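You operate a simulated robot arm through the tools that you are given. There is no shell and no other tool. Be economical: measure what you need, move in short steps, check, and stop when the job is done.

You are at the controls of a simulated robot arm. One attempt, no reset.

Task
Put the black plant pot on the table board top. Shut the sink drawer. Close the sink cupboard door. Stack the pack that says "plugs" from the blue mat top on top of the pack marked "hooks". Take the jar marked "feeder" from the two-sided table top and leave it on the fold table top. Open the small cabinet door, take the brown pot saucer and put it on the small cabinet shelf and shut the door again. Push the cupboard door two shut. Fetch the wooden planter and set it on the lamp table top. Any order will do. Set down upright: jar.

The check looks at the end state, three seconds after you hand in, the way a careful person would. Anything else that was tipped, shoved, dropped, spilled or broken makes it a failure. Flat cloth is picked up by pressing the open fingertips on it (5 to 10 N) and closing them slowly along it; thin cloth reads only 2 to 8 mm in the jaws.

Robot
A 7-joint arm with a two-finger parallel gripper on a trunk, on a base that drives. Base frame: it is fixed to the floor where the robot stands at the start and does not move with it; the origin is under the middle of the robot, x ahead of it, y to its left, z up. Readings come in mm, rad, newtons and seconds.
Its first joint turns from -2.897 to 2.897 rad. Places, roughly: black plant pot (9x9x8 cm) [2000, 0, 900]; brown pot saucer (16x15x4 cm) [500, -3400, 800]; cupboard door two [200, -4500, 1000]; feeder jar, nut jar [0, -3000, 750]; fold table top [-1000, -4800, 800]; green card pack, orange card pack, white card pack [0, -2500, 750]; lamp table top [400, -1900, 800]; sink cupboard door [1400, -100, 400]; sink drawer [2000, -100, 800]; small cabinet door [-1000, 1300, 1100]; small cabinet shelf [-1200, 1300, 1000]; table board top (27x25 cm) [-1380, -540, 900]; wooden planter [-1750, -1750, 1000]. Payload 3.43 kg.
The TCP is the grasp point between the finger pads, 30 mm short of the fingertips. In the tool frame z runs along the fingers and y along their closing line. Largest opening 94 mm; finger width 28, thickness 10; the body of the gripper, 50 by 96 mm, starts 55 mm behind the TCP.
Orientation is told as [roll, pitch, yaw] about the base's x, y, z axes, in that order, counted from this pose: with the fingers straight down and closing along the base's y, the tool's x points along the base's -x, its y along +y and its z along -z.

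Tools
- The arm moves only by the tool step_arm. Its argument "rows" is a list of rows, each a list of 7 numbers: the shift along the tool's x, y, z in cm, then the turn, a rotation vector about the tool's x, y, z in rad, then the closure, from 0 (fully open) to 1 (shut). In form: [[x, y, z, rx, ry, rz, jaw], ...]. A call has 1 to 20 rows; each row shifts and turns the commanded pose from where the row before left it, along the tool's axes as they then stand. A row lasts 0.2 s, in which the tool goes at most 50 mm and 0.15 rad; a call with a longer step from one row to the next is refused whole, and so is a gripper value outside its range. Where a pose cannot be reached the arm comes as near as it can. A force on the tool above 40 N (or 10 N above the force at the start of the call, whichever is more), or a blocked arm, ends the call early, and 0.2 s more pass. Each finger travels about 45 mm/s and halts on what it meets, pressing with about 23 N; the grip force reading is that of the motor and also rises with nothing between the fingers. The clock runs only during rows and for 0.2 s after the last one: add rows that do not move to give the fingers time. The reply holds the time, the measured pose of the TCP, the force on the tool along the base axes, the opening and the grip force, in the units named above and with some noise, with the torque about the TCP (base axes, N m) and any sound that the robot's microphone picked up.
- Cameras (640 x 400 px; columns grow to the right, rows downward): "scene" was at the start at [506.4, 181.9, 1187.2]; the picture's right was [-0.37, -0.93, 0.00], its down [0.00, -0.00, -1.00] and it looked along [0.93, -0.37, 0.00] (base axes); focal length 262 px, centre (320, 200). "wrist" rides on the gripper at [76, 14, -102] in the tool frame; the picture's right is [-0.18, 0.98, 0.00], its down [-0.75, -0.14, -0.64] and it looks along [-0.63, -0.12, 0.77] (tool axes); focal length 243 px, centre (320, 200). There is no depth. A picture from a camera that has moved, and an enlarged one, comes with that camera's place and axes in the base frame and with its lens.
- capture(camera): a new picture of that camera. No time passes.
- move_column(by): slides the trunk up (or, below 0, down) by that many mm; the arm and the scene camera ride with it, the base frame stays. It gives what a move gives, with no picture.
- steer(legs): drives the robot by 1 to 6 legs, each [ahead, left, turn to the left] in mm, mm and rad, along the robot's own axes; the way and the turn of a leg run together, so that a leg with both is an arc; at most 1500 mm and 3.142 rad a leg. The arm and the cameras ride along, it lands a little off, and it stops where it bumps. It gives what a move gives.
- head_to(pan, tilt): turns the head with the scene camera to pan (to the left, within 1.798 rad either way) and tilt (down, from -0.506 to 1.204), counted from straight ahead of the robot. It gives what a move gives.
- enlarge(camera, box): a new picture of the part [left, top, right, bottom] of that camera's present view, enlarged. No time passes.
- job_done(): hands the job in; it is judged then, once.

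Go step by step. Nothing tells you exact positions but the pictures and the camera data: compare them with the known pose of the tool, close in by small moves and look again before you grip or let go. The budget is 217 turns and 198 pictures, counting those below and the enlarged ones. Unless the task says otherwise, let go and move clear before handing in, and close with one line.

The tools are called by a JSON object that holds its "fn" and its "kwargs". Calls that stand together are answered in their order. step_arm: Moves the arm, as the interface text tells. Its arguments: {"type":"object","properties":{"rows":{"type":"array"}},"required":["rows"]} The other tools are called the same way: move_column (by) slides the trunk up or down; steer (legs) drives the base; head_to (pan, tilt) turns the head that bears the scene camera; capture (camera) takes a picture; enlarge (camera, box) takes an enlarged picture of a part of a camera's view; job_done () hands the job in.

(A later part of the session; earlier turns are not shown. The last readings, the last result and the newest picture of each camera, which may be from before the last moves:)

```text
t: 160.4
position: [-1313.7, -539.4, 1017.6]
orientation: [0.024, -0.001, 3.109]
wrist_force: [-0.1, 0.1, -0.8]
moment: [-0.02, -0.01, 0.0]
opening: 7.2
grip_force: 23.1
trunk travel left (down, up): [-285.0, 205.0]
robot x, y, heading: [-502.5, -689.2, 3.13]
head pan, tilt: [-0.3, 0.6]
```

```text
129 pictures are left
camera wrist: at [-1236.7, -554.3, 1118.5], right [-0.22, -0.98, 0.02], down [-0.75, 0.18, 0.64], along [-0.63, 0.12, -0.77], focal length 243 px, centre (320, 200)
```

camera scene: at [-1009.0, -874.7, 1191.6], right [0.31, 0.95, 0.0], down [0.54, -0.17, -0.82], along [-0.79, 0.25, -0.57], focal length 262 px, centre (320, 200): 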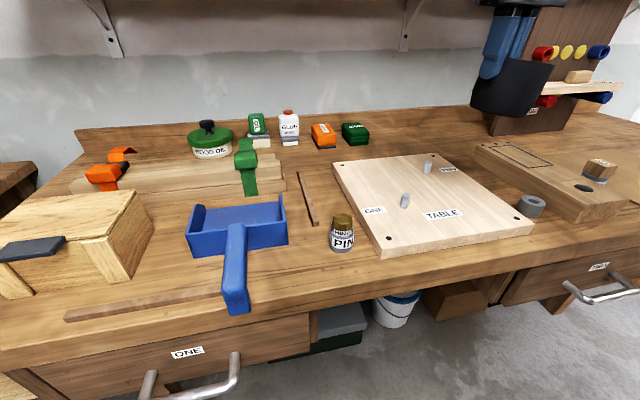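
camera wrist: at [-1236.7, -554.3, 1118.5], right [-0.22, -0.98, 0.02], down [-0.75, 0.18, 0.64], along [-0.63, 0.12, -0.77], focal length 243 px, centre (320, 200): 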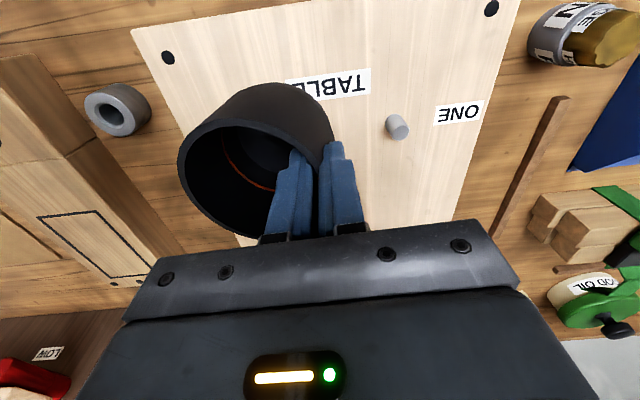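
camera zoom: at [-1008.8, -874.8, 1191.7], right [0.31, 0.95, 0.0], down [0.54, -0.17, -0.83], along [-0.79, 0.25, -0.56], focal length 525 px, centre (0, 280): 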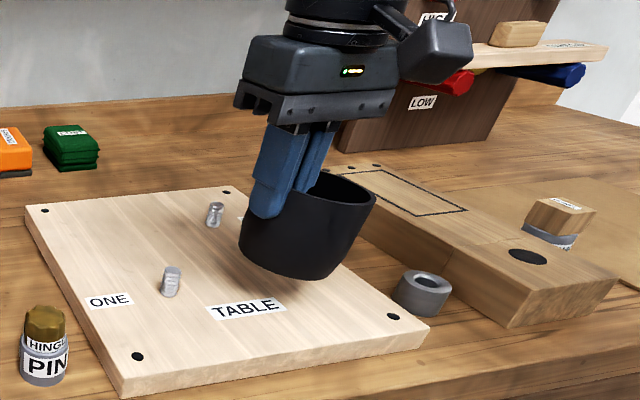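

The pot is slightly close to the board's right edge, so I'll shift it 1.5 cm left and lower slowly until it touches.

{"fn": "step_arm", "kwargs": {"rows": [[0, 1.5, 0.5, 0, 0, 0, 1], [0, 0, 0.4, 0, 0, 0, 1], [0, 0, 0.3, 0, 0, 0, 1], [0, 0, 0.3, 0, 0, 0, 1]]}}

{"fn": "enlarge", "kwargs": {"camera": "scene", "box": [340, 60, 620, 260]}}

```text
t: 161.4
position: [-1313.9, -554.4, 1003.0]
orientation: [0.023, -0.002, 3.106]
wrist_force: [-0.1, 0.5, -0.1]
moment: [0.02, -0.01, 0.0]
opening: 7.3
grip_force: 23.1
trunk travel left (down, up): [-285.0, 205.0]
robot x, y, heading: [-504.0, -693.6, 3.132]
head pan, tilt: [-0.3, 0.6]
```

```text
2.00 times, centred on (480, 160) of scene
camera zoom: at [-1009.0, -874.8, 1191.5], right [0.31, 0.95, 0.0], down [0.54, -0.17, -0.83], along [-0.79, 0.25, -0.57], focal length 525 px, centre (0, 280)
```

zoom: 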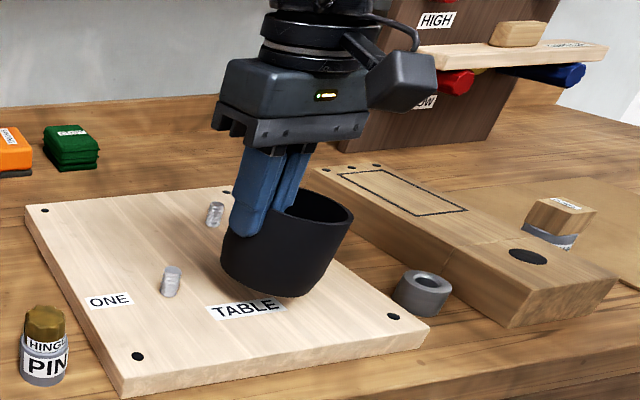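

Still a few millimetres up. I'll continue down in small steps.

{"fn": "step_arm", "kwargs": {"rows": [[0, 0, 0.3, 0, 0, 0, 1], [0, 0, 0.3, 0, 0, 0, 1]]}}

{"fn": "step_arm", "kwargs": {"rows": [[0, 0, 0.3, 0, 0, 0, 1], [0, 0, 0.2, 0, 0, 0, 1]]}}

{"fn": "enlarge", "kwargs": {"camera": "scene", "box": [340, 60, 620, 260]}}

```text
t: 162.0
position: [-1315.0, -553.4, 997.0]
orientation: [0.022, 0.0, 3.106]
wrist_force: [0.2, 0.4, -1.3]
moment: [-0.03, 0.02, -0.06]
opening: 7.2
grip_force: 23.0
trunk travel left (down, up): [-285.0, 205.0]
robot x, y, heading: [-498.6, -688.7, 3.125]
head pan, tilt: [-0.3, 0.6]
```

```text
t: 162.6
position: [-1315.0, -555.0, 991.5]
orientation: [0.023, -0.001, 3.106]
wrist_force: [-0.1, 0.1, -1.1]
moment: [-0.01, 0.0, 0.01]
opening: 7.3
grip_force: 23.1
trunk travel left (down, up): [-285.0, 205.0]
robot x, y, heading: [-496.0, -694.6, 3.133]
head pan, tilt: [-0.3, 0.6]
```

```text
2.00 times, centred on (480, 160) of scene
camera zoom: at [-1009.0, -874.7, 1191.5], right [0.31, 0.95, 0.0], down [0.54, -0.17, -0.83], along [-0.79, 0.25, -0.57], focal length 525 px, centre (0, 280)
```

zoom: 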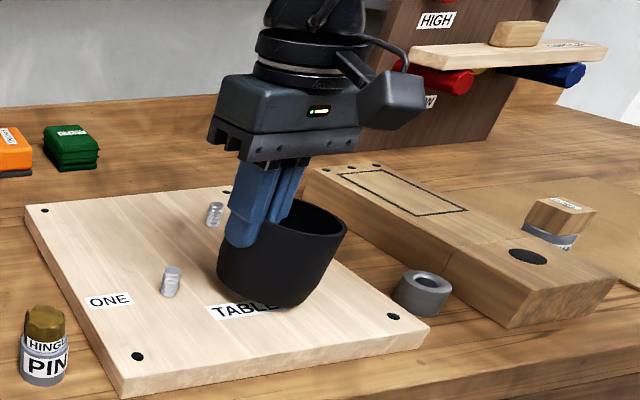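

No contact yet, so I'll continue.

{"fn": "step_arm", "kwargs": {"rows": [[0, 0, 0.3, 0, 0, 0, 1], [0, 0, 0.3, 0, 0, 0, 1]]}}

{"fn": "step_arm", "kwargs": {"rows": [[0, 0, 0.3, 0, 0, 0, 1], [0, 0, 0.3, 0, 0, 0, 1]]}}

{"fn": "enlarge", "kwargs": {"camera": "scene", "box": [340, 60, 620, 260]}}

```text
t: 163.2
position: [-1315.0, -555.6, 986.3]
orientation: [0.023, -0.003, 3.106]
wrist_force: [-0.3, -0.4, 0.5]
moment: [0.0, 0.0, -0.02]
opening: 7.3
grip_force: 23.3
trunk travel left (down, up): [-285.0, 205.0]
robot x, y, heading: [-502.4, -692.2, 3.136]
head pan, tilt: [-0.3, 0.6]
```

```text
t: 163.8
position: [-1315.7, -555.9, 979.9]
orientation: [0.025, -0.002, 3.108]
wrist_force: [-0.3, -0.3, 0.3]
moment: [-0.01, -0.01, 0.02]
opening: 7.5
grip_force: 23.1
trunk travel left (down, up): [-285.0, 205.0]
robot x, y, heading: [-504.9, -692.8, 3.133]
head pan, tilt: [-0.3, 0.6]
```

```text
2.00 times, centred on (480, 160) of scene
camera zoom: at [-1009.0, -874.8, 1191.5], right [0.31, 0.95, 0.0], down [0.54, -0.17, -0.83], along [-0.79, 0.25, -0.56], focal length 525 px, centre (0, 280)
```

zoom: 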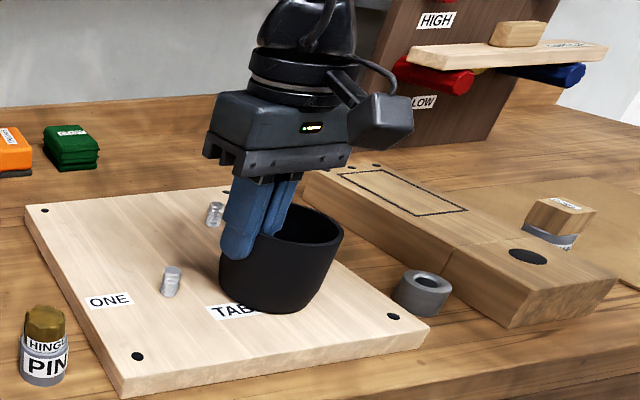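

{"fn": "step_arm", "kwargs": {"rows": [[0, 0, 0.3, 0, 0, 0, 1], [0, 0, 0.3, 0, 0, 0, 1]]}}

{"fn": "step_arm", "kwargs": {"rows": [[0, 0, 0.3, 0, 0, 0, 1], [0, 0, 0.3, 0, 0, 0, 1]]}}

{"fn": "enlarge", "kwargs": {"camera": "scene", "box": [400, 130, 560, 240]}}

```text
t: 164.4
position: [-1314.5, -555.7, 976.3]
orientation: [0.025, -0.003, 3.108]
wrist_force: [-3.5, -3.7, 18.9]
moment: [0.17, 0.03, -0.02]
opening: 7.5
grip_force: 22.9
trunk travel left (down, up): [-285.0, 205.0]
robot x, y, heading: [-502.4, -692.1, 3.126]
head pan, tilt: [-0.3, 0.6]
```

```text
t: 165.0
position: [-1314.0, -555.6, 968.5]
orientation: [0.024, 0.0, 3.106]
wrist_force: [-3.1, -1.5, 18.3]
moment: [0.41, 0.09, 0.04]
opening: 8.2
grip_force: 22.9
trunk travel left (down, up): [-285.0, 205.0]
robot x, y, heading: [-500.2, -693.2, 3.13]
head pan, tilt: [-0.3, 0.6]
```

```text
3.64 times, centred on (480, 185) of scene
camera zoom: at [-1008.6, -874.9, 1191.7], right [0.31, 0.95, 0.0], down [0.54, -0.17, -0.83], along [-0.79, 0.25, -0.56], focal length 955 px, centre (-262, 254)
```

zoom: 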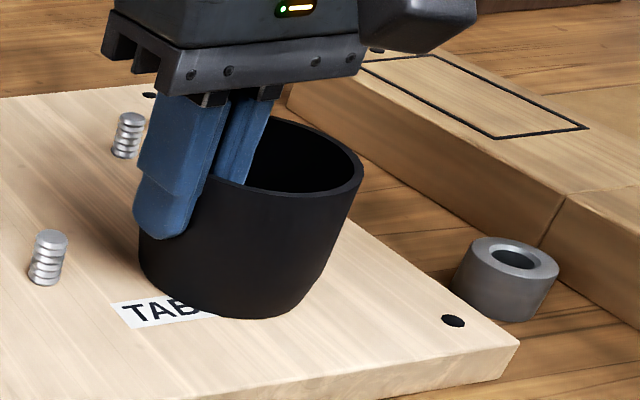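

The pot touches the board. I'll open partly and lift straight out.

{"fn": "step_arm", "kwargs": {"rows": [[0, 0, -0.2, 0, 0, 0, 0.8], [0, 0, 0, 0, 0, 0, 0.6], [0, 0, 0, 0, 0, 0, 0.6], [0, 0, -3, 0, 0, 0, 0.6], [0, 0, -4, 0, 0, 0, 0.6], [0, 0, -5, 0, 0, 0, 0.6], [0, 0, -5, 0, 0, 0, 0.6]]}}

{"fn": "enlarge", "kwargs": {"camera": "scene", "box": [340, 60, 620, 260]}}

```text
t: 166.6
position: [-1315.4, -552.2, 1141.1]
orientation: [0.022, 0.0, 3.107]
wrist_force: [-1.1, 0.0, -0.4]
moment: [0.0, -0.02, 0.01]
opening: 38.0
grip_force: 0.1
trunk travel left (down, up): [-285.0, 205.0]
robot x, y, heading: [-502.4, -695.3, 3.131]
head pan, tilt: [-0.3, 0.6]
```

```text
2.00 times, centred on (480, 160) of scene
camera zoom: at [-1009.2, -874.6, 1191.4], right [0.31, 0.95, 0.0], down [0.54, -0.17, -0.82], along [-0.79, 0.25, -0.57], focal length 525 px, centre (0, 280)
```

zoom: 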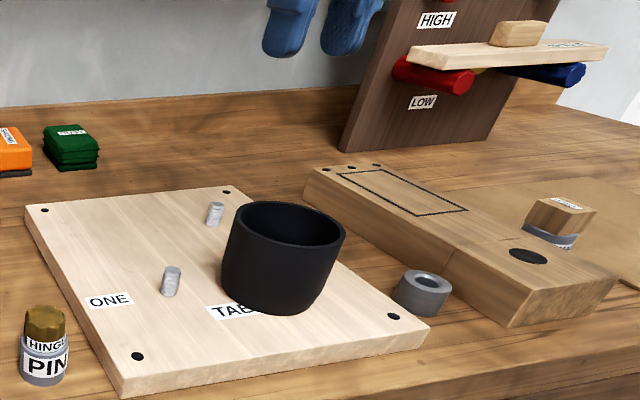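

The pot stands on the board. Next is the wooden planter around (−1750,−1750), so I'll back off and look that way.

{"fn": "move_column", "kwargs": {"by": 180}}

{"fn": "steer", "kwargs": {"legs": [[-150, 0, 0], [0, 700, 0]]}}

{"fn": "head_to", "kwargs": {"pan": 0.2, "tilt": 0.5}}

{"fn": "capture", "kwargs": {"camera": "scene"}}

{"fn": "head_to", "kwargs": {"pan": 1.3, "tilt": 0.5}}

{"fn": "capture", "kwargs": {"camera": "scene"}}

```text
t: 168.6
position: [-1314.5, -551.3, 1321.8]
orientation: [0.023, -0.002, 3.106]
wrist_force: [-0.6, 0.6, 0.6]
moment: [-0.01, 0.03, 0.0]
opening: 37.7
grip_force: 0.1
trunk travel left (down, up): [-465.0, 25.0]
robot x, y, heading: [-499.9, -694.5, 3.13]
head pan, tilt: [-0.3, 0.6]
```

```text
t: 173.4
position: [-1170.8, -1255.3, 1320.3]
orientation: [0.022, -0.003, 3.108]
wrist_force: [-0.1, -0.2, 0.4]
moment: [0.03, 0.0, 0.02]
opening: 37.4
grip_force: 0.1
trunk travel left (down, up): [-465.0, 25.0]
robot x, y, heading: [-362.5, -1394.6, 3.123]
head pan, tilt: [-0.3, 0.6]
```

```text
t: 174.4
position: [-1170.6, -1255.2, 1320.6]
orientation: [0.025, -0.002, 3.106]
wrist_force: [-0.1, 0.2, 0.7]
moment: [0.02, -0.02, 0.03]
opening: 37.7
grip_force: 0.2
trunk travel left (down, up): [-465.0, 25.0]
robot x, y, heading: [-356.1, -1395.7, 3.134]
head pan, tilt: [0.201, 0.499]
```

```text
123 pictures are left
camera scene: at [-870.8, -1622.2, 1380.6], right [-0.19, 0.98, 0.0], down [0.47, 0.09, -0.88], along [-0.86, -0.16, -0.48], focal length 262 px, centre (320, 200)
```

scene: 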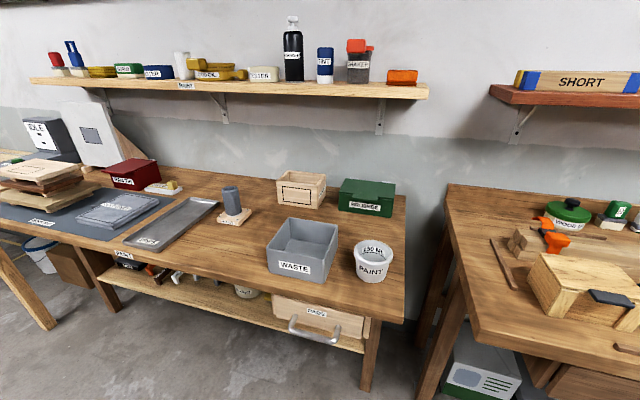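

```text
t: 175.7
position: [-1172.1, -1255.5, 1320.2]
orientation: [0.024, -0.003, 3.107]
wrist_force: [-0.4, 0.7, -0.3]
moment: [0.01, 0.0, -0.01]
opening: 37.8
grip_force: 0.0
trunk travel left (down, up): [-465.0, 25.0]
robot x, y, heading: [-357.6, -1396.8, 3.128]
head pan, tilt: [1.3, 0.499]
```

```text
122 pictures are left
camera scene: at [-806.9, -1692.6, 1380.6], right [-0.96, 0.28, 0.0], down [0.13, 0.46, -0.88], along [-0.24, -0.84, -0.48], focal length 262 px, centre (320, 200)
```

scene: 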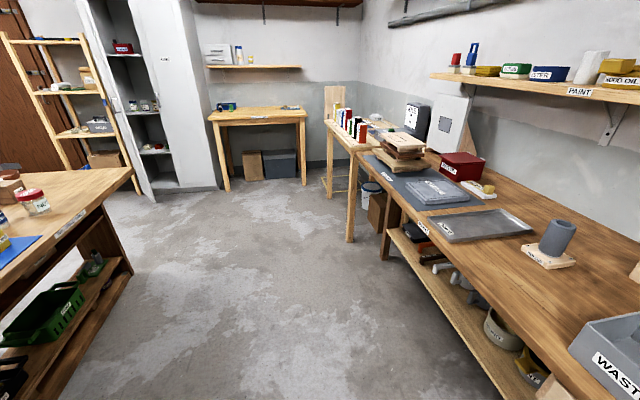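

I see the small wooden open box ("planter") at the back of this bench, partly under a shelf. I'll come closer, keeping the arm short of the shelf, and zoom in.

{"fn": "steer", "kwargs": {"legs": [[280, 560, 0.013]]}}

{"fn": "head_to", "kwargs": {"pan": -0.1, "tilt": 0.4}}

{"fn": "capture", "kwargs": {"camera": "scene"}}

{"fn": "capture", "kwargs": {"camera": "wrist"}}

```text
t: 179.2
position: [-1460.2, -1838.2, 1321.7]
orientation: [0.023, -0.001, 3.128]
wrist_force: [0.2, -1.1, -0.7]
moment: [0.01, -0.01, 0.0]
opening: 37.9
grip_force: 0.1
trunk travel left (down, up): [-465.0, 25.0]
robot x, y, heading: [-644.1, -1958.1, -3.13]
head pan, tilt: [1.3, 0.499]
```

```text
t: 180.8
position: [-1459.4, -1838.5, 1320.4]
orientation: [0.022, -0.003, 3.129]
wrist_force: [0.9, -0.6, -0.6]
moment: [0.01, -0.01, 0.03]
opening: 37.4
grip_force: 0.0
trunk travel left (down, up): [-465.0, 25.0]
robot x, y, heading: [-643.9, -1961.3, -3.132]
head pan, tilt: [-0.099, 0.4]
```

```text
121 pictures are left
camera scene: at [-1154.7, -2172.1, 1389.8], right [0.09, 1.0, 0.0], down [0.39, -0.03, -0.92], along [-0.92, 0.08, -0.39], focal length 262 px, centre (320, 200)
```

scene: 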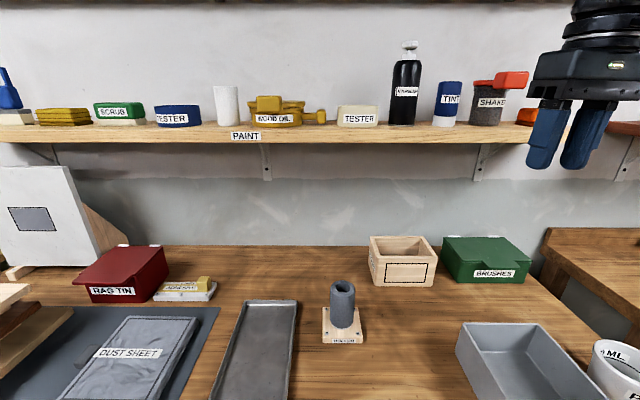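

```text
120 pictures are left
camera wrist: at [-1382.3, -1851.9, 1422.4], right [-0.2, -0.98, 0.02], down [-0.75, 0.17, 0.64], along [-0.63, 0.11, -0.77], focal length 243 px, centre (320, 200)
```

wrist: 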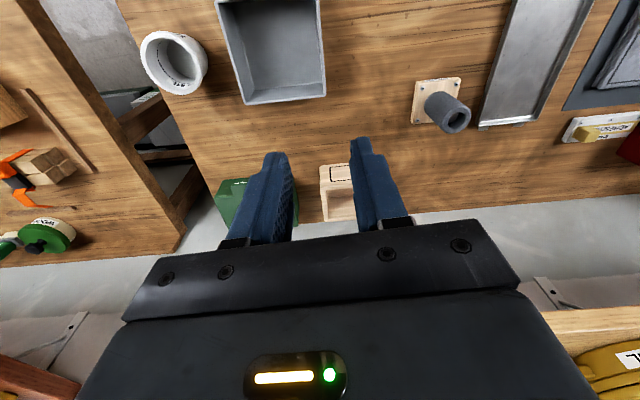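

The planter sits under the shelf (shelf edge x≈−1768, z≈1275). I'll grip its front wall with the jaws turned 90°, entering low from the front. First I'll rotate, open and lower.

{"fn": "step_arm", "kwargs": {"rows": [[0, 0, 0, 0, 0, 0.143, 0], [0, 0, 0, 0, 0, 0.143, 0], [0, 0, 0, 0, 0, 0.143, 0], [0, 0, 0, 0, 0, 0.143, 0], [0, 0, 0, 0, 0, 0.143, 0], [0, 0, 0, 0, 0, 0.143, 0], [0, 0, 0, 0, 0, 0.143, 0], [0, 0, 0, 0, 0, 0.143, 0], [0, 0, 0, 0, 0, 0.143, 0], [0, 0, 0, 0, 0, 0.143, 0], [0, 0, 0, 0, 0, 0.141, 0]]}}

{"fn": "move_column", "kwargs": {"by": -290}}

{"fn": "head_to", "kwargs": {"pan": -0.3, "tilt": 0.4}}

{"fn": "capture", "kwargs": {"camera": "scene"}}

{"fn": "capture", "kwargs": {"camera": "wrist"}}

```text
t: 183.2
position: [-1458.1, -1838.5, 1321.3]
orientation: [0.003, 0.023, 1.553]
wrist_force: [-0.4, 0.3, 0.2]
moment: [0.01, -0.02, 0.0]
opening: 94.1
grip_force: 0.0
trunk travel left (down, up): [-465.0, 25.0]
robot x, y, heading: [-640.6, -1961.2, -3.132]
head pan, tilt: [-0.099, 0.4]
```

```text
t: 186.1
position: [-1458.3, -1838.0, 1032.2]
orientation: [0.002, 0.022, 1.556]
wrist_force: [0.1, -0.8, 0.3]
moment: [-0.03, -0.01, 0.01]
opening: 94.1
grip_force: 0.2
trunk travel left (down, up): [-175.0, 315.0]
robot x, y, heading: [-642.6, -1965.1, -3.129]
head pan, tilt: [-0.099, 0.4]
```

```text
t: 186.8
position: [-1459.0, -1838.4, 1032.0]
orientation: [0.001, 0.023, 1.557]
wrist_force: [-0.3, 0.3, 0.2]
moment: [0.03, -0.03, -0.01]
opening: 94.0
grip_force: 0.1
trunk travel left (down, up): [-175.0, 315.0]
robot x, y, heading: [-637.5, -1964.4, -3.13]
head pan, tilt: [-0.3, 0.4]
```

```text
119 pictures are left
camera scene: at [-1151.1, -2153.9, 1099.8], right [0.29, 0.96, 0.0], down [0.37, -0.11, -0.92], along [-0.88, 0.26, -0.39], focal length 262 px, centre (320, 200)
```

scene: 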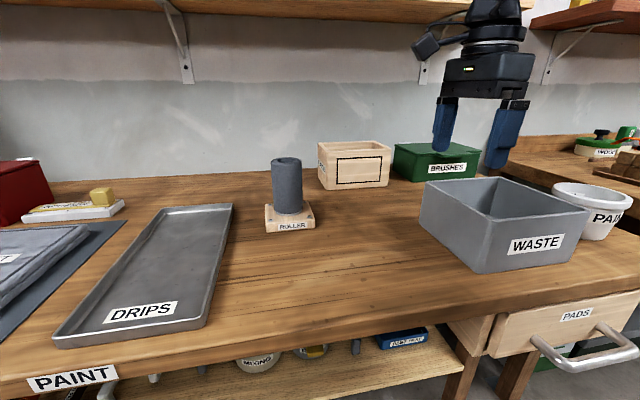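

```text
118 pictures are left
camera wrist: at [-1473.5, -1912.6, 1134.3], right [-0.98, 0.2, 0.0], down [0.15, 0.77, 0.62], along [0.13, 0.61, -0.78], focal length 243 px, centre (320, 200)
```

wrist: 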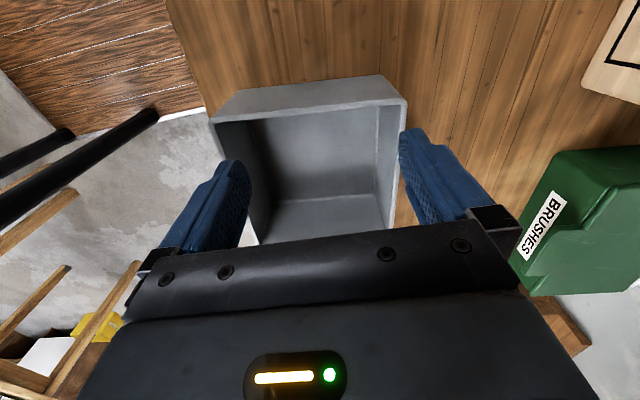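

The planter's front wall is at about (−1740,−1888), rim z≈955, bench z≈863. I'll drive in 170 mm and extend the arm to sit over the front wall.

{"fn": "steer", "kwargs": {"legs": [[165, 0, 0]]}}

{"fn": "step_arm", "kwargs": {"rows": [[2.5, 4, 0, 0, 0, 0, 0], [2.5, 4, 0, 0, 0, 0, 0], [0, 2, 0, 0, 0, 0, 0]]}}

{"fn": "capture", "kwargs": {"camera": "wrist"}}

{"fn": "capture", "kwargs": {"camera": "scene"}}

```text
t: 188.2
position: [-1624.5, -1841.2, 1031.2]
orientation: [0.003, 0.023, 1.557]
wrist_force: [-0.4, -0.4, -0.6]
moment: [0.03, 0.01, -0.01]
opening: 94.1
grip_force: 0.1
trunk travel left (down, up): [-175.0, 315.0]
robot x, y, heading: [-807.3, -1961.2, -3.132]
head pan, tilt: [-0.3, 0.4]
```

```text
t: 189.1
position: [-1726.1, -1890.0, 1032.6]
orientation: [0.001, 0.023, 1.558]
wrist_force: [0.4, 0.7, -0.1]
moment: [-0.01, -0.01, 0.0]
opening: 94.0
grip_force: 0.1
trunk travel left (down, up): [-175.0, 315.0]
robot x, y, heading: [-809.5, -1962.5, -3.132]
head pan, tilt: [-0.3, 0.4]
```

```text
117 pictures are left
camera wrist: at [-1740.3, -1963.9, 1135.3], right [-0.98, 0.2, 0.0], down [0.15, 0.77, 0.62], along [0.13, 0.61, -0.78], focal length 243 px, centre (320, 200)
```

wrist: 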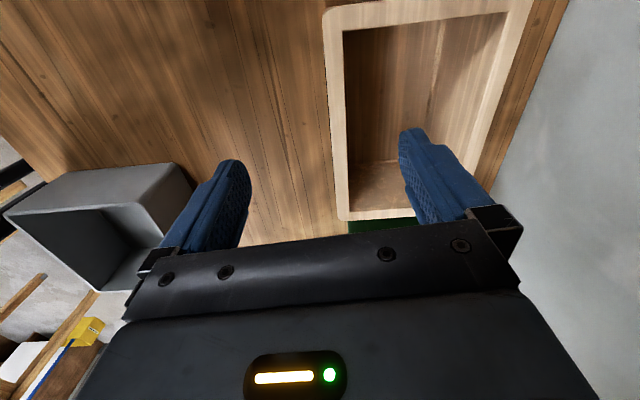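

```text
116 pictures are left
camera scene: at [-1316.2, -2155.7, 1099.9], right [0.29, 0.96, 0.0], down [0.37, -0.11, -0.92], along [-0.88, 0.26, -0.39], focal length 262 px, centre (320, 200)
```

scene: 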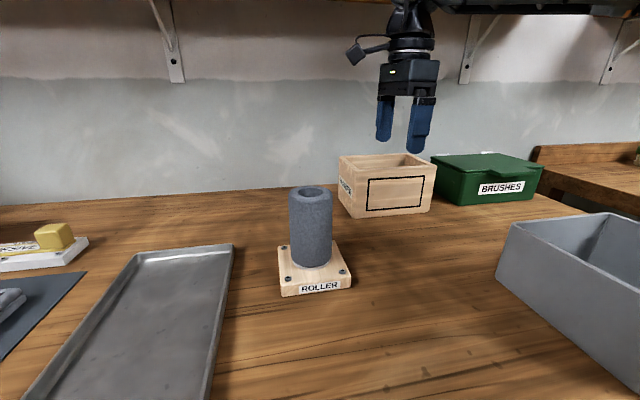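

The front wall is 15 mm further on. I'll nudge over it, descend around the wall and close.

{"fn": "step_arm", "kwargs": {"rows": [[-0.8, 1.5, 0, 0, 0, 0, 0], [0, 0, 4, 0, 0, 0, 0], [0, 0, 4.7, 0, 0, 0, 0]]}}

{"fn": "capture", "kwargs": {"camera": "wrist"}}

```text
t: 189.8
position: [-1739.0, -1885.2, 945.5]
orientation: [0.002, 0.023, 1.559]
wrist_force: [-0.6, 0.3, 1.0]
moment: [-0.01, -0.01, -0.02]
opening: 93.8
grip_force: 0.0
trunk travel left (down, up): [-175.0, 315.0]
robot x, y, heading: [-809.6, -1963.4, -3.133]
head pan, tilt: [-0.3, 0.4]
```

```text
115 pictures are left
camera wrist: at [-1754.2, -1958.0, 1047.6], right [-0.98, 0.2, 0.0], down [0.15, 0.77, 0.62], along [0.12, 0.61, -0.78], focal length 243 px, centre (320, 200)
```

wrist: 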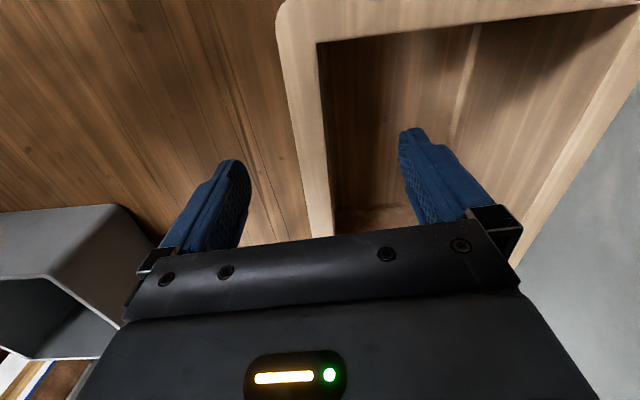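

The wall is centred between the fingers. I'll close and lift a little.

{"fn": "step_arm", "kwargs": {"rows": [[0, 0, 0, 0, 0, 0, 0.4], [0, 0, 0, 0, 0, 0, 0.7], [0, 0, 0, 0, 0, 0, 1], [0, 0, 0, 0, 0, 0, 1], [0, 0, 0, 0, 0, 0, 1], [0, 0, 0, 0, 0, 0, 1], [0, 0, -1.5, 0, 0, 0, 1], [0, 0, -1.5, 0, 0, 0, 1]]}}

{"fn": "capture", "kwargs": {"camera": "scene"}}

```text
t: 191.7
position: [-1741.2, -1882.7, 974.9]
orientation: [0.001, 0.021, 1.558]
wrist_force: [-0.7, -0.1, -6.8]
moment: [-0.07, -0.31, 0.04]
opening: 16.2
grip_force: 22.5
trunk travel left (down, up): [-175.0, 315.0]
robot x, y, heading: [-809.2, -1964.0, -3.132]
head pan, tilt: [-0.3, 0.4]
```

```text
114 pictures are left
camera scene: at [-1316.6, -2155.8, 1099.6], right [0.29, 0.96, 0.0], down [0.37, -0.11, -0.92], along [-0.88, 0.26, -0.39], focal length 262 px, centre (320, 200)
```

scene: 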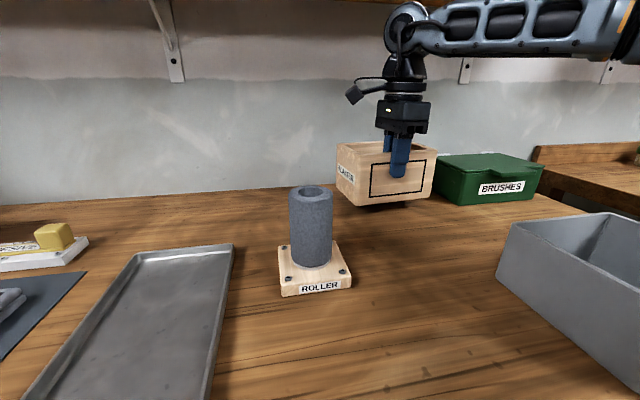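

The planter is lifted (about 0.7 kg). I'll pull it back 12 cm at low height, then raise it well clear of the bin and back away.

{"fn": "step_arm", "kwargs": {"rows": [[0, 0, -3, 0, 0, 0, 1], [0, -4, 0, 0, 0, 0, 1], [0, -4, 0, 0, 0, 0, 1], [0, -4, 0, 0, 0, 0, 1]]}}

{"fn": "move_column", "kwargs": {"by": 200}}

{"fn": "steer", "kwargs": {"legs": [[-260, 0, 0]]}}

{"fn": "head_to", "kwargs": {"pan": 1.7, "tilt": 0.5}}

{"fn": "capture", "kwargs": {"camera": "scene"}}

```text
t: 192.7
position: [-1617.6, -1884.3, 1003.9]
orientation: [0.001, 0.022, 1.557]
wrist_force: [-0.7, -0.4, -5.0]
moment: [-0.06, -0.34, 0.01]
opening: 16.5
grip_force: 22.7
trunk travel left (down, up): [-175.0, 315.0]
robot x, y, heading: [-809.8, -1963.4, -3.133]
head pan, tilt: [-0.3, 0.4]
```

```text
t: 194.8
position: [-1618.7, -1883.1, 1205.7]
orientation: [0.001, 0.024, 1.556]
wrist_force: [0.5, 0.0, -5.7]
moment: [-0.06, -0.33, 0.0]
opening: 16.2
grip_force: 22.8
trunk travel left (down, up): [-375.0, 115.0]
robot x, y, heading: [-808.7, -1962.7, -3.131]
head pan, tilt: [-0.3, 0.4]
```

```text
t: 196.7
position: [-1365.9, -1881.1, 1204.7]
orientation: [0.001, 0.023, 1.558]
wrist_force: [-0.8, -0.1, -5.8]
moment: [-0.08, -0.37, 0.02]
opening: 16.4
grip_force: 22.5
trunk travel left (down, up): [-375.0, 115.0]
robot x, y, heading: [-556.9, -1962.1, -3.134]
head pan, tilt: [-0.3, 0.4]
```

```text
t: 198.6
position: [-1363.9, -1881.8, 1205.3]
orientation: [0.0, 0.022, 1.558]
wrist_force: [-0.6, 0.2, -5.6]
moment: [-0.04, -0.32, 0.01]
opening: 16.4
grip_force: 23.0
trunk travel left (down, up): [-375.0, 115.0]
robot x, y, heading: [-555.5, -1957.2, -3.13]
head pan, tilt: [1.7, 0.499]
```

```text
113 pictures are left
camera scene: at [-960.6, -2269.8, 1290.6], right [-0.99, -0.14, 0.0], down [-0.07, 0.47, -0.88], along [0.12, -0.87, -0.48], focal length 262 px, centre (320, 200)
```

scene: 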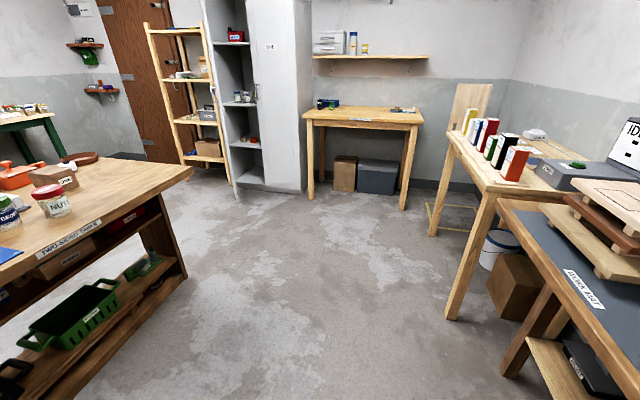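

I have a good view south: two-sided table, tall cupboard with an open door, fold table. Now to the lamp table, so I'll move to a clear spot and turn to face +x.

{"fn": "steer", "kwargs": {"legs": [[130, 0, 0], [0, 0, 3.13]]}}

{"fn": "head_to", "kwargs": {"pan": -0.1, "tilt": 0.5}}

{"fn": "capture", "kwargs": {"camera": "scene"}}

```text
t: 207.3
position: [127.6, -2011.6, 1204.5]
orientation: [0.001, 0.023, -1.551]
wrist_force: [-0.1, -0.7, -5.9]
moment: [0.05, 0.32, -0.01]
opening: 16.4
grip_force: 22.9
trunk travel left (down, up): [-375.0, 115.0]
robot x, y, heading: [-683.9, -1958.3, 0.045]
head pan, tilt: [1.7, 0.499]
```

```text
t: 209.1
position: [128.8, -2011.8, 1204.6]
orientation: [0.002, 0.024, -1.549]
wrist_force: [0.9, -0.2, -6.3]
moment: [0.04, 0.29, -0.02]
opening: 16.3
grip_force: 22.9
trunk travel left (down, up): [-375.0, 115.0]
robot x, y, heading: [-683.9, -1957.2, 0.043]
head pan, tilt: [-0.099, 0.499]
```

```text
112 pictures are left
camera scene: at [-180.9, -1732.6, 1290.5], right [-0.05, -1.0, 0.0], down [-0.48, 0.03, -0.88], along [0.88, -0.05, -0.48], focal length 262 px, centre (320, 200)
```

scene: 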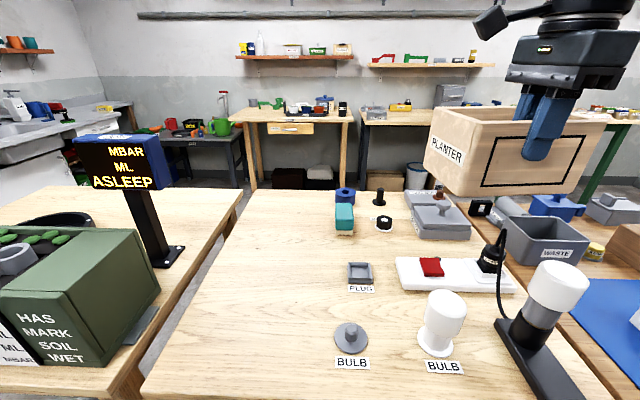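

The lamp table's left half is free, around (330,−1640). I'll shift over so the planter hangs above it.

{"fn": "steer", "kwargs": {"legs": [[0, 400, -0.044], [140, 0, 0]]}}

{"fn": "head_to", "kwargs": {"pan": -0.35, "tilt": 0.6}}

{"fn": "capture", "kwargs": {"camera": "scene"}}

{"fn": "capture", "kwargs": {"camera": "wrist"}}

```text
t: 212.6
position: [255.3, -1641.8, 1204.9]
orientation: [0.001, 0.023, -1.592]
wrist_force: [0.4, -0.1, -5.4]
moment: [0.05, 0.33, -0.01]
opening: 16.5
grip_force: 23.0
trunk travel left (down, up): [-375.0, 115.0]
robot x, y, heading: [-553.6, -1554.4, 0.002]
head pan, tilt: [-0.099, 0.499]
```

```text
t: 213.3
position: [256.2, -1642.4, 1205.7]
orientation: [0.0, 0.023, -1.591]
wrist_force: [-0.6, 0.4, -5.8]
moment: [0.04, 0.3, 0.0]
opening: 16.3
grip_force: 23.0
trunk travel left (down, up): [-375.0, 115.0]
robot x, y, heading: [-551.7, -1558.4, 0.001]
head pan, tilt: [-0.351, 0.6]
```

```text
111 pictures are left
camera scene: at [-48.5, -1370.5, 1281.5], right [-0.34, -0.94, 0.0], down [-0.53, 0.19, -0.83], along [0.78, -0.28, -0.56], focal length 262 px, centre (320, 200)
```

scene: 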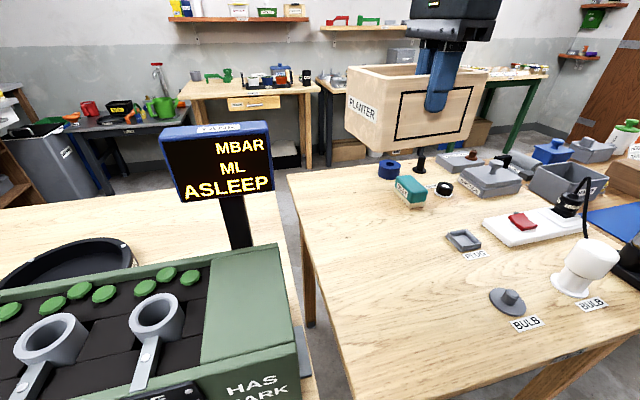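

```text
110 pictures are left
camera wrist: at [272.5, -1568.7, 1307.6], right [0.98, -0.2, 0.0], down [-0.16, -0.77, 0.62], along [-0.13, -0.61, -0.78], focal length 243 px, centre (320, 200)
```

wrist: 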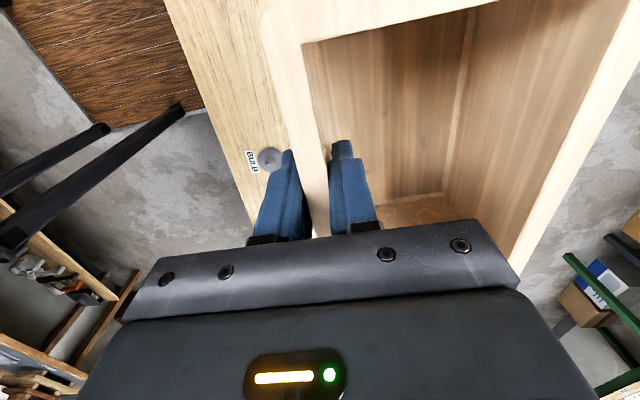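

The spot is free on all sides. I'll lower the trunk 280 mm and then feel down gently.

{"fn": "move_column", "kwargs": {"by": -280}}

{"fn": "step_arm", "kwargs": {"rows": [[-2, 0, 0, 0, 0, 0, 1], [0, 0, 0.5, 0, 0, 0, 1]]}}

{"fn": "capture", "kwargs": {"camera": "scene"}}

```text
t: 216.2
position: [255.7, -1642.0, 926.2]
orientation: [0.002, 0.022, -1.591]
wrist_force: [-0.3, 0.9, -4.3]
moment: [-0.16, 0.06, 0.01]
opening: 16.5
grip_force: 22.3
trunk travel left (down, up): [-95.0, 395.0]
robot x, y, heading: [-555.3, -1557.8, 0.002]
head pan, tilt: [-0.351, 0.6]
```

```text
t: 216.8
position: [255.5, -1661.3, 921.3]
orientation: [0.003, 0.026, -1.591]
wrist_force: [0.7, 2.8, 20.9]
moment: [-0.08, 0.26, -0.26]
opening: 16.6
grip_force: 23.1
trunk travel left (down, up): [-95.0, 395.0]
robot x, y, heading: [-555.1, -1559.1, 0.001]
head pan, tilt: [-0.351, 0.6]
```

```text
109 pictures are left
camera scene: at [-49.1, -1370.3, 1002.2], right [-0.34, -0.94, 0.0], down [-0.53, 0.19, -0.83], along [0.78, -0.28, -0.56], focal length 262 px, centre (320, 200)
```

scene: 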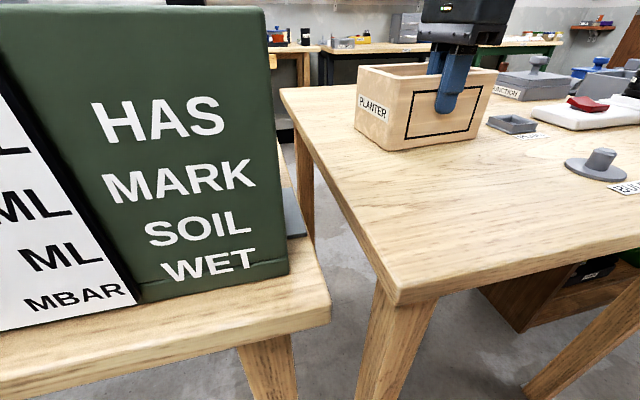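

The planter is standing on the lamp table. I'll release and rise straight up.

{"fn": "step_arm", "kwargs": {"rows": [[0, 0, -0.3, 0, 0, 0, 0.7], [0, 0, 0, 0, 0, 0, 0.45], [0, 0, 0, 0, 0, 0, 0.45], [0, 0, 0, 0, 0, 0, 0.45], [0, 0, -4, 0, 0, 0, 0.45], [0, 0, -5, 0, 0, 0, 0.45], [0, 0, -5, 0, 0, 0, 0.45]]}}

{"fn": "move_column", "kwargs": {"by": 270}}

{"fn": "capture", "kwargs": {"camera": "scene"}}

```text
t: 218.3
position: [255.1, -1666.9, 1064.1]
orientation: [0.0, 0.024, -1.591]
wrist_force: [0.9, -0.7, 0.6]
moment: [0.03, 0.02, 0.0]
opening: 51.7
grip_force: 0.1
trunk travel left (down, up): [-95.0, 395.0]
robot x, y, heading: [-554.2, -1554.0, -0.001]
head pan, tilt: [-0.351, 0.6]
```

```text
t: 221.1
position: [254.8, -1666.2, 1332.9]
orientation: [0.002, 0.023, -1.591]
wrist_force: [0.3, 0.0, -0.4]
moment: [0.01, 0.01, -0.01]
opening: 51.4
grip_force: 0.1
trunk travel left (down, up): [-365.0, 125.0]
robot x, y, heading: [-554.1, -1552.4, 0.001]
head pan, tilt: [-0.351, 0.6]
```

```text
108 pictures are left
camera scene: at [-48.6, -1370.5, 1271.5], right [-0.34, -0.94, 0.0], down [-0.53, 0.19, -0.83], along [0.78, -0.28, -0.57], focal length 262 px, centre (320, 200)
```

scene: 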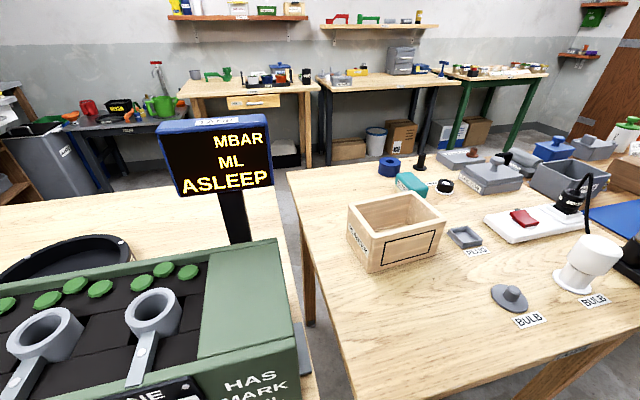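

The planter sits well; I'll check the little PLUG dish beside it wasn't disturbed.

{"fn": "enlarge", "kwargs": {"camera": "scene", "box": [330, 150, 530, 300]}}

{"fn": "steer", "kwargs": {"legs": [[-60, 0, 0], [0, -800, 0]]}}

{"fn": "head_to", "kwargs": {"pan": -0.3, "tilt": 0.5}}

{"fn": "capture", "kwargs": {"camera": "scene"}}

```text
2.67 times, centred on (430, 225) of scene
camera zoom: at [-48.6, -1370.5, 1271.5], right [-0.34, -0.94, 0.0], down [-0.53, 0.19, -0.83], along [0.78, -0.28, -0.57], focal length 700 px, centre (27, 133)
```

zoom: 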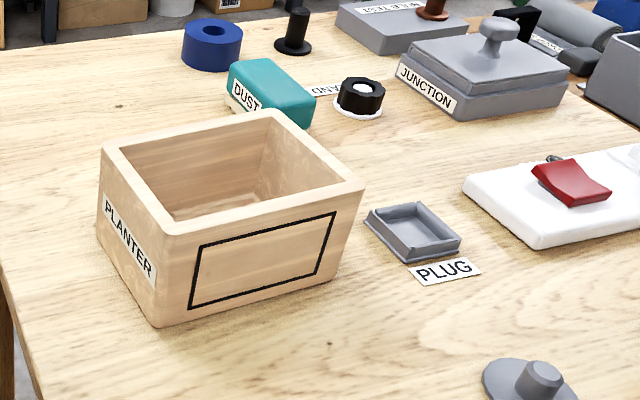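

```text
t: 226.0
position: [194.7, -2478.6, 1333.4]
orientation: [0.001, 0.023, -1.597]
wrist_force: [0.5, 0.2, -0.6]
moment: [0.04, -0.02, -0.02]
opening: 51.8
grip_force: 0.1
trunk travel left (down, up): [-365.0, 125.0]
robot x, y, heading: [-611.1, -2366.3, -0.002]
head pan, tilt: [-0.351, 0.6]
```

```text
t: 226.7
position: [195.0, -2479.6, 1334.2]
orientation: [0.001, 0.023, -1.596]
wrist_force: [-0.3, -1.1, 0.1]
moment: [0.02, -0.02, -0.02]
opening: 51.9
grip_force: 0.2
trunk travel left (down, up): [-365.0, 125.0]
robot x, y, heading: [-610.2, -2364.3, -0.003]
head pan, tilt: [-0.3, 0.499]
```

```text
106 pictures are left
camera scene: at [-102.9, -2177.4, 1280.6], right [-0.3, -0.95, 0.0], down [-0.46, 0.14, -0.88], along [0.84, -0.26, -0.48], focal length 262 px, centre (320, 200)
```

scene: 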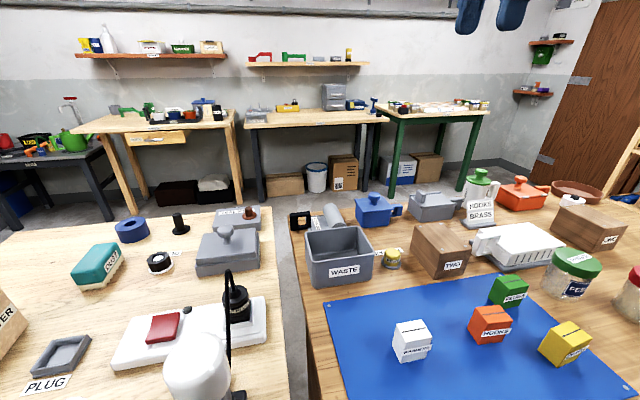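

I see the blue mat with white, orange, green and yellow packs, and a jar on the right. I'll zoom to read the labels.

{"fn": "enlarge", "kwargs": {"camera": "scene", "box": [370, 220, 640, 390]}}

{"fn": "capture", "kwargs": {"camera": "wrist"}}

```text
2.35 times, centred on (505, 305) of scene
camera zoom: at [-102.9, -2177.4, 1280.6], right [-0.3, -0.95, 0.0], down [-0.46, 0.14, -0.88], along [0.84, -0.26, -0.48], focal length 618 px, centre (-115, -47)
```

zoom: 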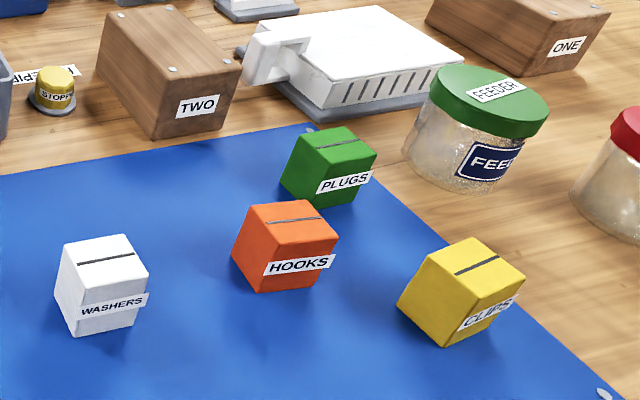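

```text
104 pictures are left
camera wrist: at [212.2, -2405.4, 1436.1], right [0.98, -0.21, 0.0], down [-0.16, -0.76, 0.62], along [-0.13, -0.61, -0.78], focal length 243 px, centre (320, 200)
```

wrist: 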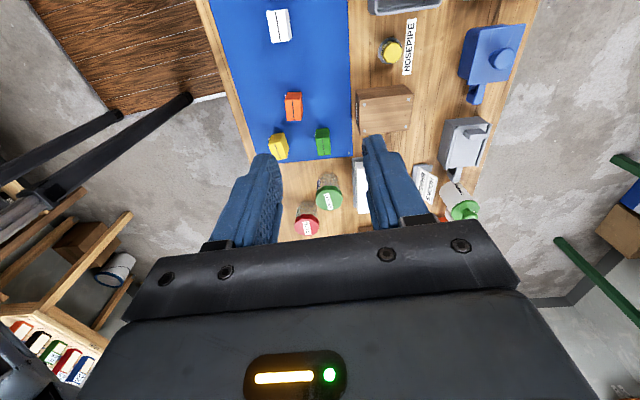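

PLUGS is the green pack and HOOKS the orange one. I'll move above them and take a closer wrist view.

{"fn": "steer", "kwargs": {"legs": [[-60, -120, 0.0]]}}

{"fn": "move_column", "kwargs": {"by": -280}}

{"fn": "capture", "kwargs": {"camera": "wrist"}}

{"fn": "capture", "kwargs": {"camera": "scene"}}

```text
t: 228.0
position: [135.2, -2600.5, 1333.3]
orientation: [0.0, 0.022, -1.595]
wrist_force: [-0.8, 0.2, -0.8]
moment: [-0.01, 0.01, 0.02]
opening: 51.7
grip_force: 0.1
trunk travel left (down, up): [-365.0, 125.0]
robot x, y, heading: [-671.8, -2486.3, -0.001]
head pan, tilt: [-0.3, 0.499]
```

```text
t: 230.8
position: [134.4, -2601.4, 1054.0]
orientation: [0.002, 0.023, -1.596]
wrist_force: [0.4, -0.1, 0.4]
moment: [0.01, -0.02, 0.0]
opening: 51.5
grip_force: 0.1
trunk travel left (down, up): [-85.0, 405.0]
robot x, y, heading: [-676.6, -2486.8, -0.004]
head pan, tilt: [-0.3, 0.499]
```

```text
103 pictures are left
camera wrist: at [151.8, -2527.3, 1156.1], right [0.98, -0.21, 0.0], down [-0.16, -0.76, 0.62], along [-0.13, -0.61, -0.78], focal length 243 px, centre (320, 200)
```

wrist: 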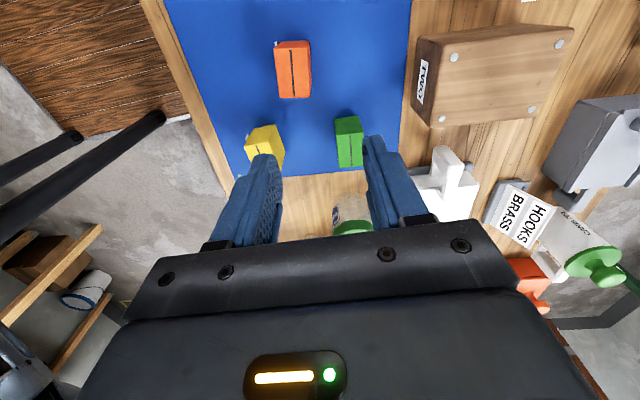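

```text
102 pictures are left
camera scene: at [-163.5, -2299.7, 1000.7], right [-0.3, -0.95, 0.0], down [-0.46, 0.14, -0.88], along [0.84, -0.26, -0.48], focal length 262 px, centre (320, 200)
```

scene: 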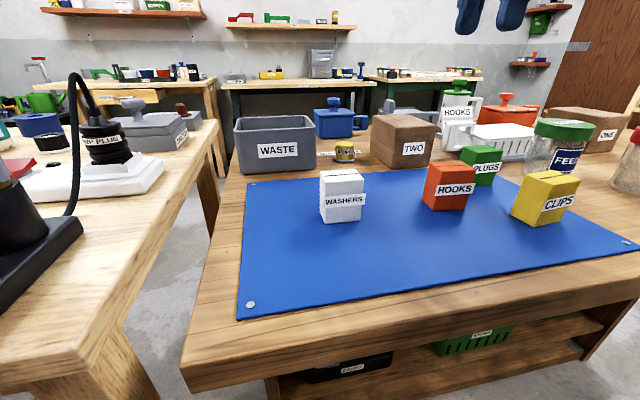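

Orange top is near (112,−2573,866) and green near (153,−2675), each about 39×52 mm on a mat at z≈808. I'll move over the green pack partway down and check.

{"fn": "step_arm", "kwargs": {"rows": [[-3.7, 0.9, 0, 0, 0, 0, 0.25], [-3.7, 0.9, 0, 0, 0, -0.05, 0.25], [0, 0, 5, 0, 0, 0, 0.25], [0, 0, 4, 0, 0, 0, 0.25]]}}

{"fn": "capture", "kwargs": {"camera": "wrist"}}

{"fn": "head_to", "kwargs": {"pan": -0.7, "tilt": 0.5}}

{"fn": "capture", "kwargs": {"camera": "scene"}}

```text
t: 231.8
position: [148.9, -2671.6, 962.8]
orientation: [0.004, 0.022, -1.544]
wrist_force: [0.0, -0.1, 0.5]
moment: [-0.02, -0.02, 0.01]
opening: 70.4
grip_force: 0.1
trunk travel left (down, up): [-85.0, 405.0]
robot x, y, heading: [-673.5, -2482.8, 0.001]
head pan, tilt: [-0.3, 0.499]
```

```text
101 pictures are left
camera wrist: at [161.9, -2598.3, 1065.4], right [0.99, -0.16, 0.0], down [-0.12, -0.77, 0.62], along [-0.1, -0.62, -0.78], focal length 243 px, centre (320, 200)
```

wrist: 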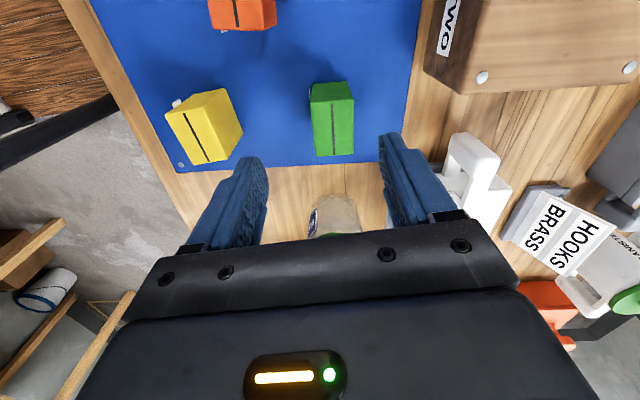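

```text
t: 232.7
position: [149.8, -2672.3, 962.5]
orientation: [0.001, 0.023, -1.547]
wrist_force: [0.5, 0.9, -0.1]
moment: [-0.02, 0.0, -0.03]
opening: 70.7
grip_force: 0.0
trunk travel left (down, up): [-85.0, 405.0]
robot x, y, heading: [-673.0, -2488.7, -0.003]
head pan, tilt: [-0.7, 0.499]
```

```text
100 pictures are left
camera scene: at [-180.9, -2331.3, 1000.6], right [-0.64, -0.76, 0.0], down [-0.37, 0.31, -0.88], along [0.67, -0.57, -0.48], focal length 262 px, centre (320, 200)
```

scene: 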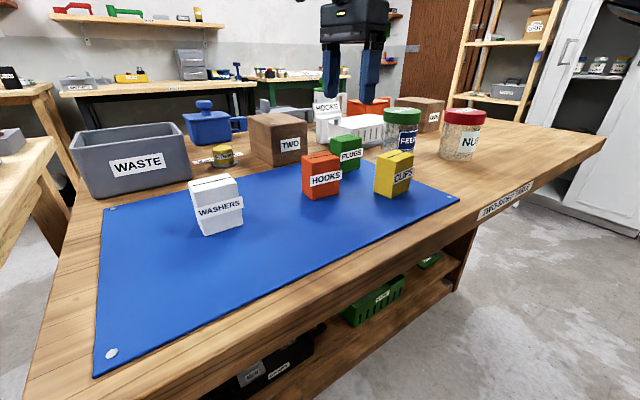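

Green's centre is at about (160,−2681). I'll fine-align, descend to grip height and look once more.

{"fn": "step_arm", "kwargs": {"rows": [[-0.9, 1.0, 0, 0, 0, 0.11, 0.25], [0, 0, 4, 0, 0, 0, 0.25], [0, 0, 3, 0, 0, 0, 0.25]]}}

{"fn": "capture", "kwargs": {"camera": "wrist"}}

```text
t: 233.5
position: [160.0, -2679.5, 890.6]
orientation: [-0.003, 0.025, -1.655]
wrist_force: [-0.3, 0.0, -0.3]
moment: [0.0, -0.02, 0.01]
opening: 70.3
grip_force: 0.1
trunk travel left (down, up): [-85.0, 405.0]
robot x, y, heading: [-676.0, -2484.9, 0.002]
head pan, tilt: [-0.7, 0.499]
```

```text
99 pictures are left
camera wrist: at [181.9, -2607.6, 993.7], right [0.96, -0.27, -0.01], down [-0.21, -0.75, 0.62], along [-0.17, -0.6, -0.78], focal length 243 px, centre (320, 200)
```

wrist: 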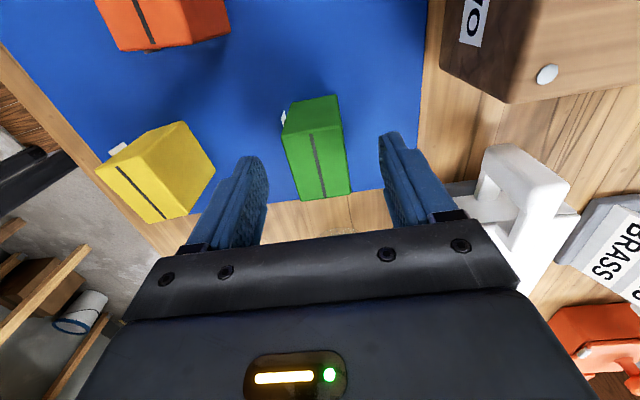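

Centred and aligned. I'll descend, close and lift.

{"fn": "step_arm", "kwargs": {"rows": [[0, 0, 4, 0, 0, 0, 0.25], [0, 0, 0, 0, 0, 0, 0.6], [0, 0, 0, 0, 0, 0, 0.8], [0, 0, 0, 0, 0, 0, 0.8], [0, 0, 0, 0, 0, 0, 0.8], [0, 0, -4, 0, 0, 0, 0.8], [0, 0, -5, 0, 0, 0, 0.8]]}}

{"fn": "capture", "kwargs": {"camera": "wrist"}}

```text
t: 235.1
position: [160.9, -2680.9, 941.4]
orientation: [-0.003, 0.025, -1.655]
wrist_force: [0.7, -0.4, -1.6]
moment: [-0.01, 0.02, -0.01]
opening: 40.2
grip_force: 22.8
trunk travel left (down, up): [-85.0, 405.0]
robot x, y, heading: [-672.3, -2486.7, -0.004]
head pan, tilt: [-0.7, 0.499]
```

```text
98 pictures are left
camera wrist: at [182.5, -2609.6, 1045.2], right [0.96, -0.27, -0.01], down [-0.2, -0.75, 0.62], along [-0.17, -0.6, -0.78], focal length 243 px, centre (320, 200)
```

wrist: 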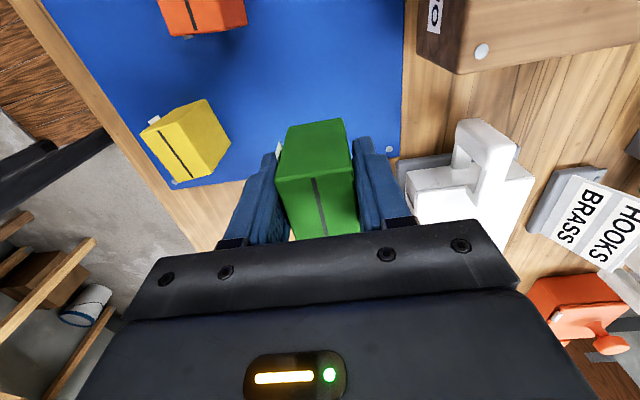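

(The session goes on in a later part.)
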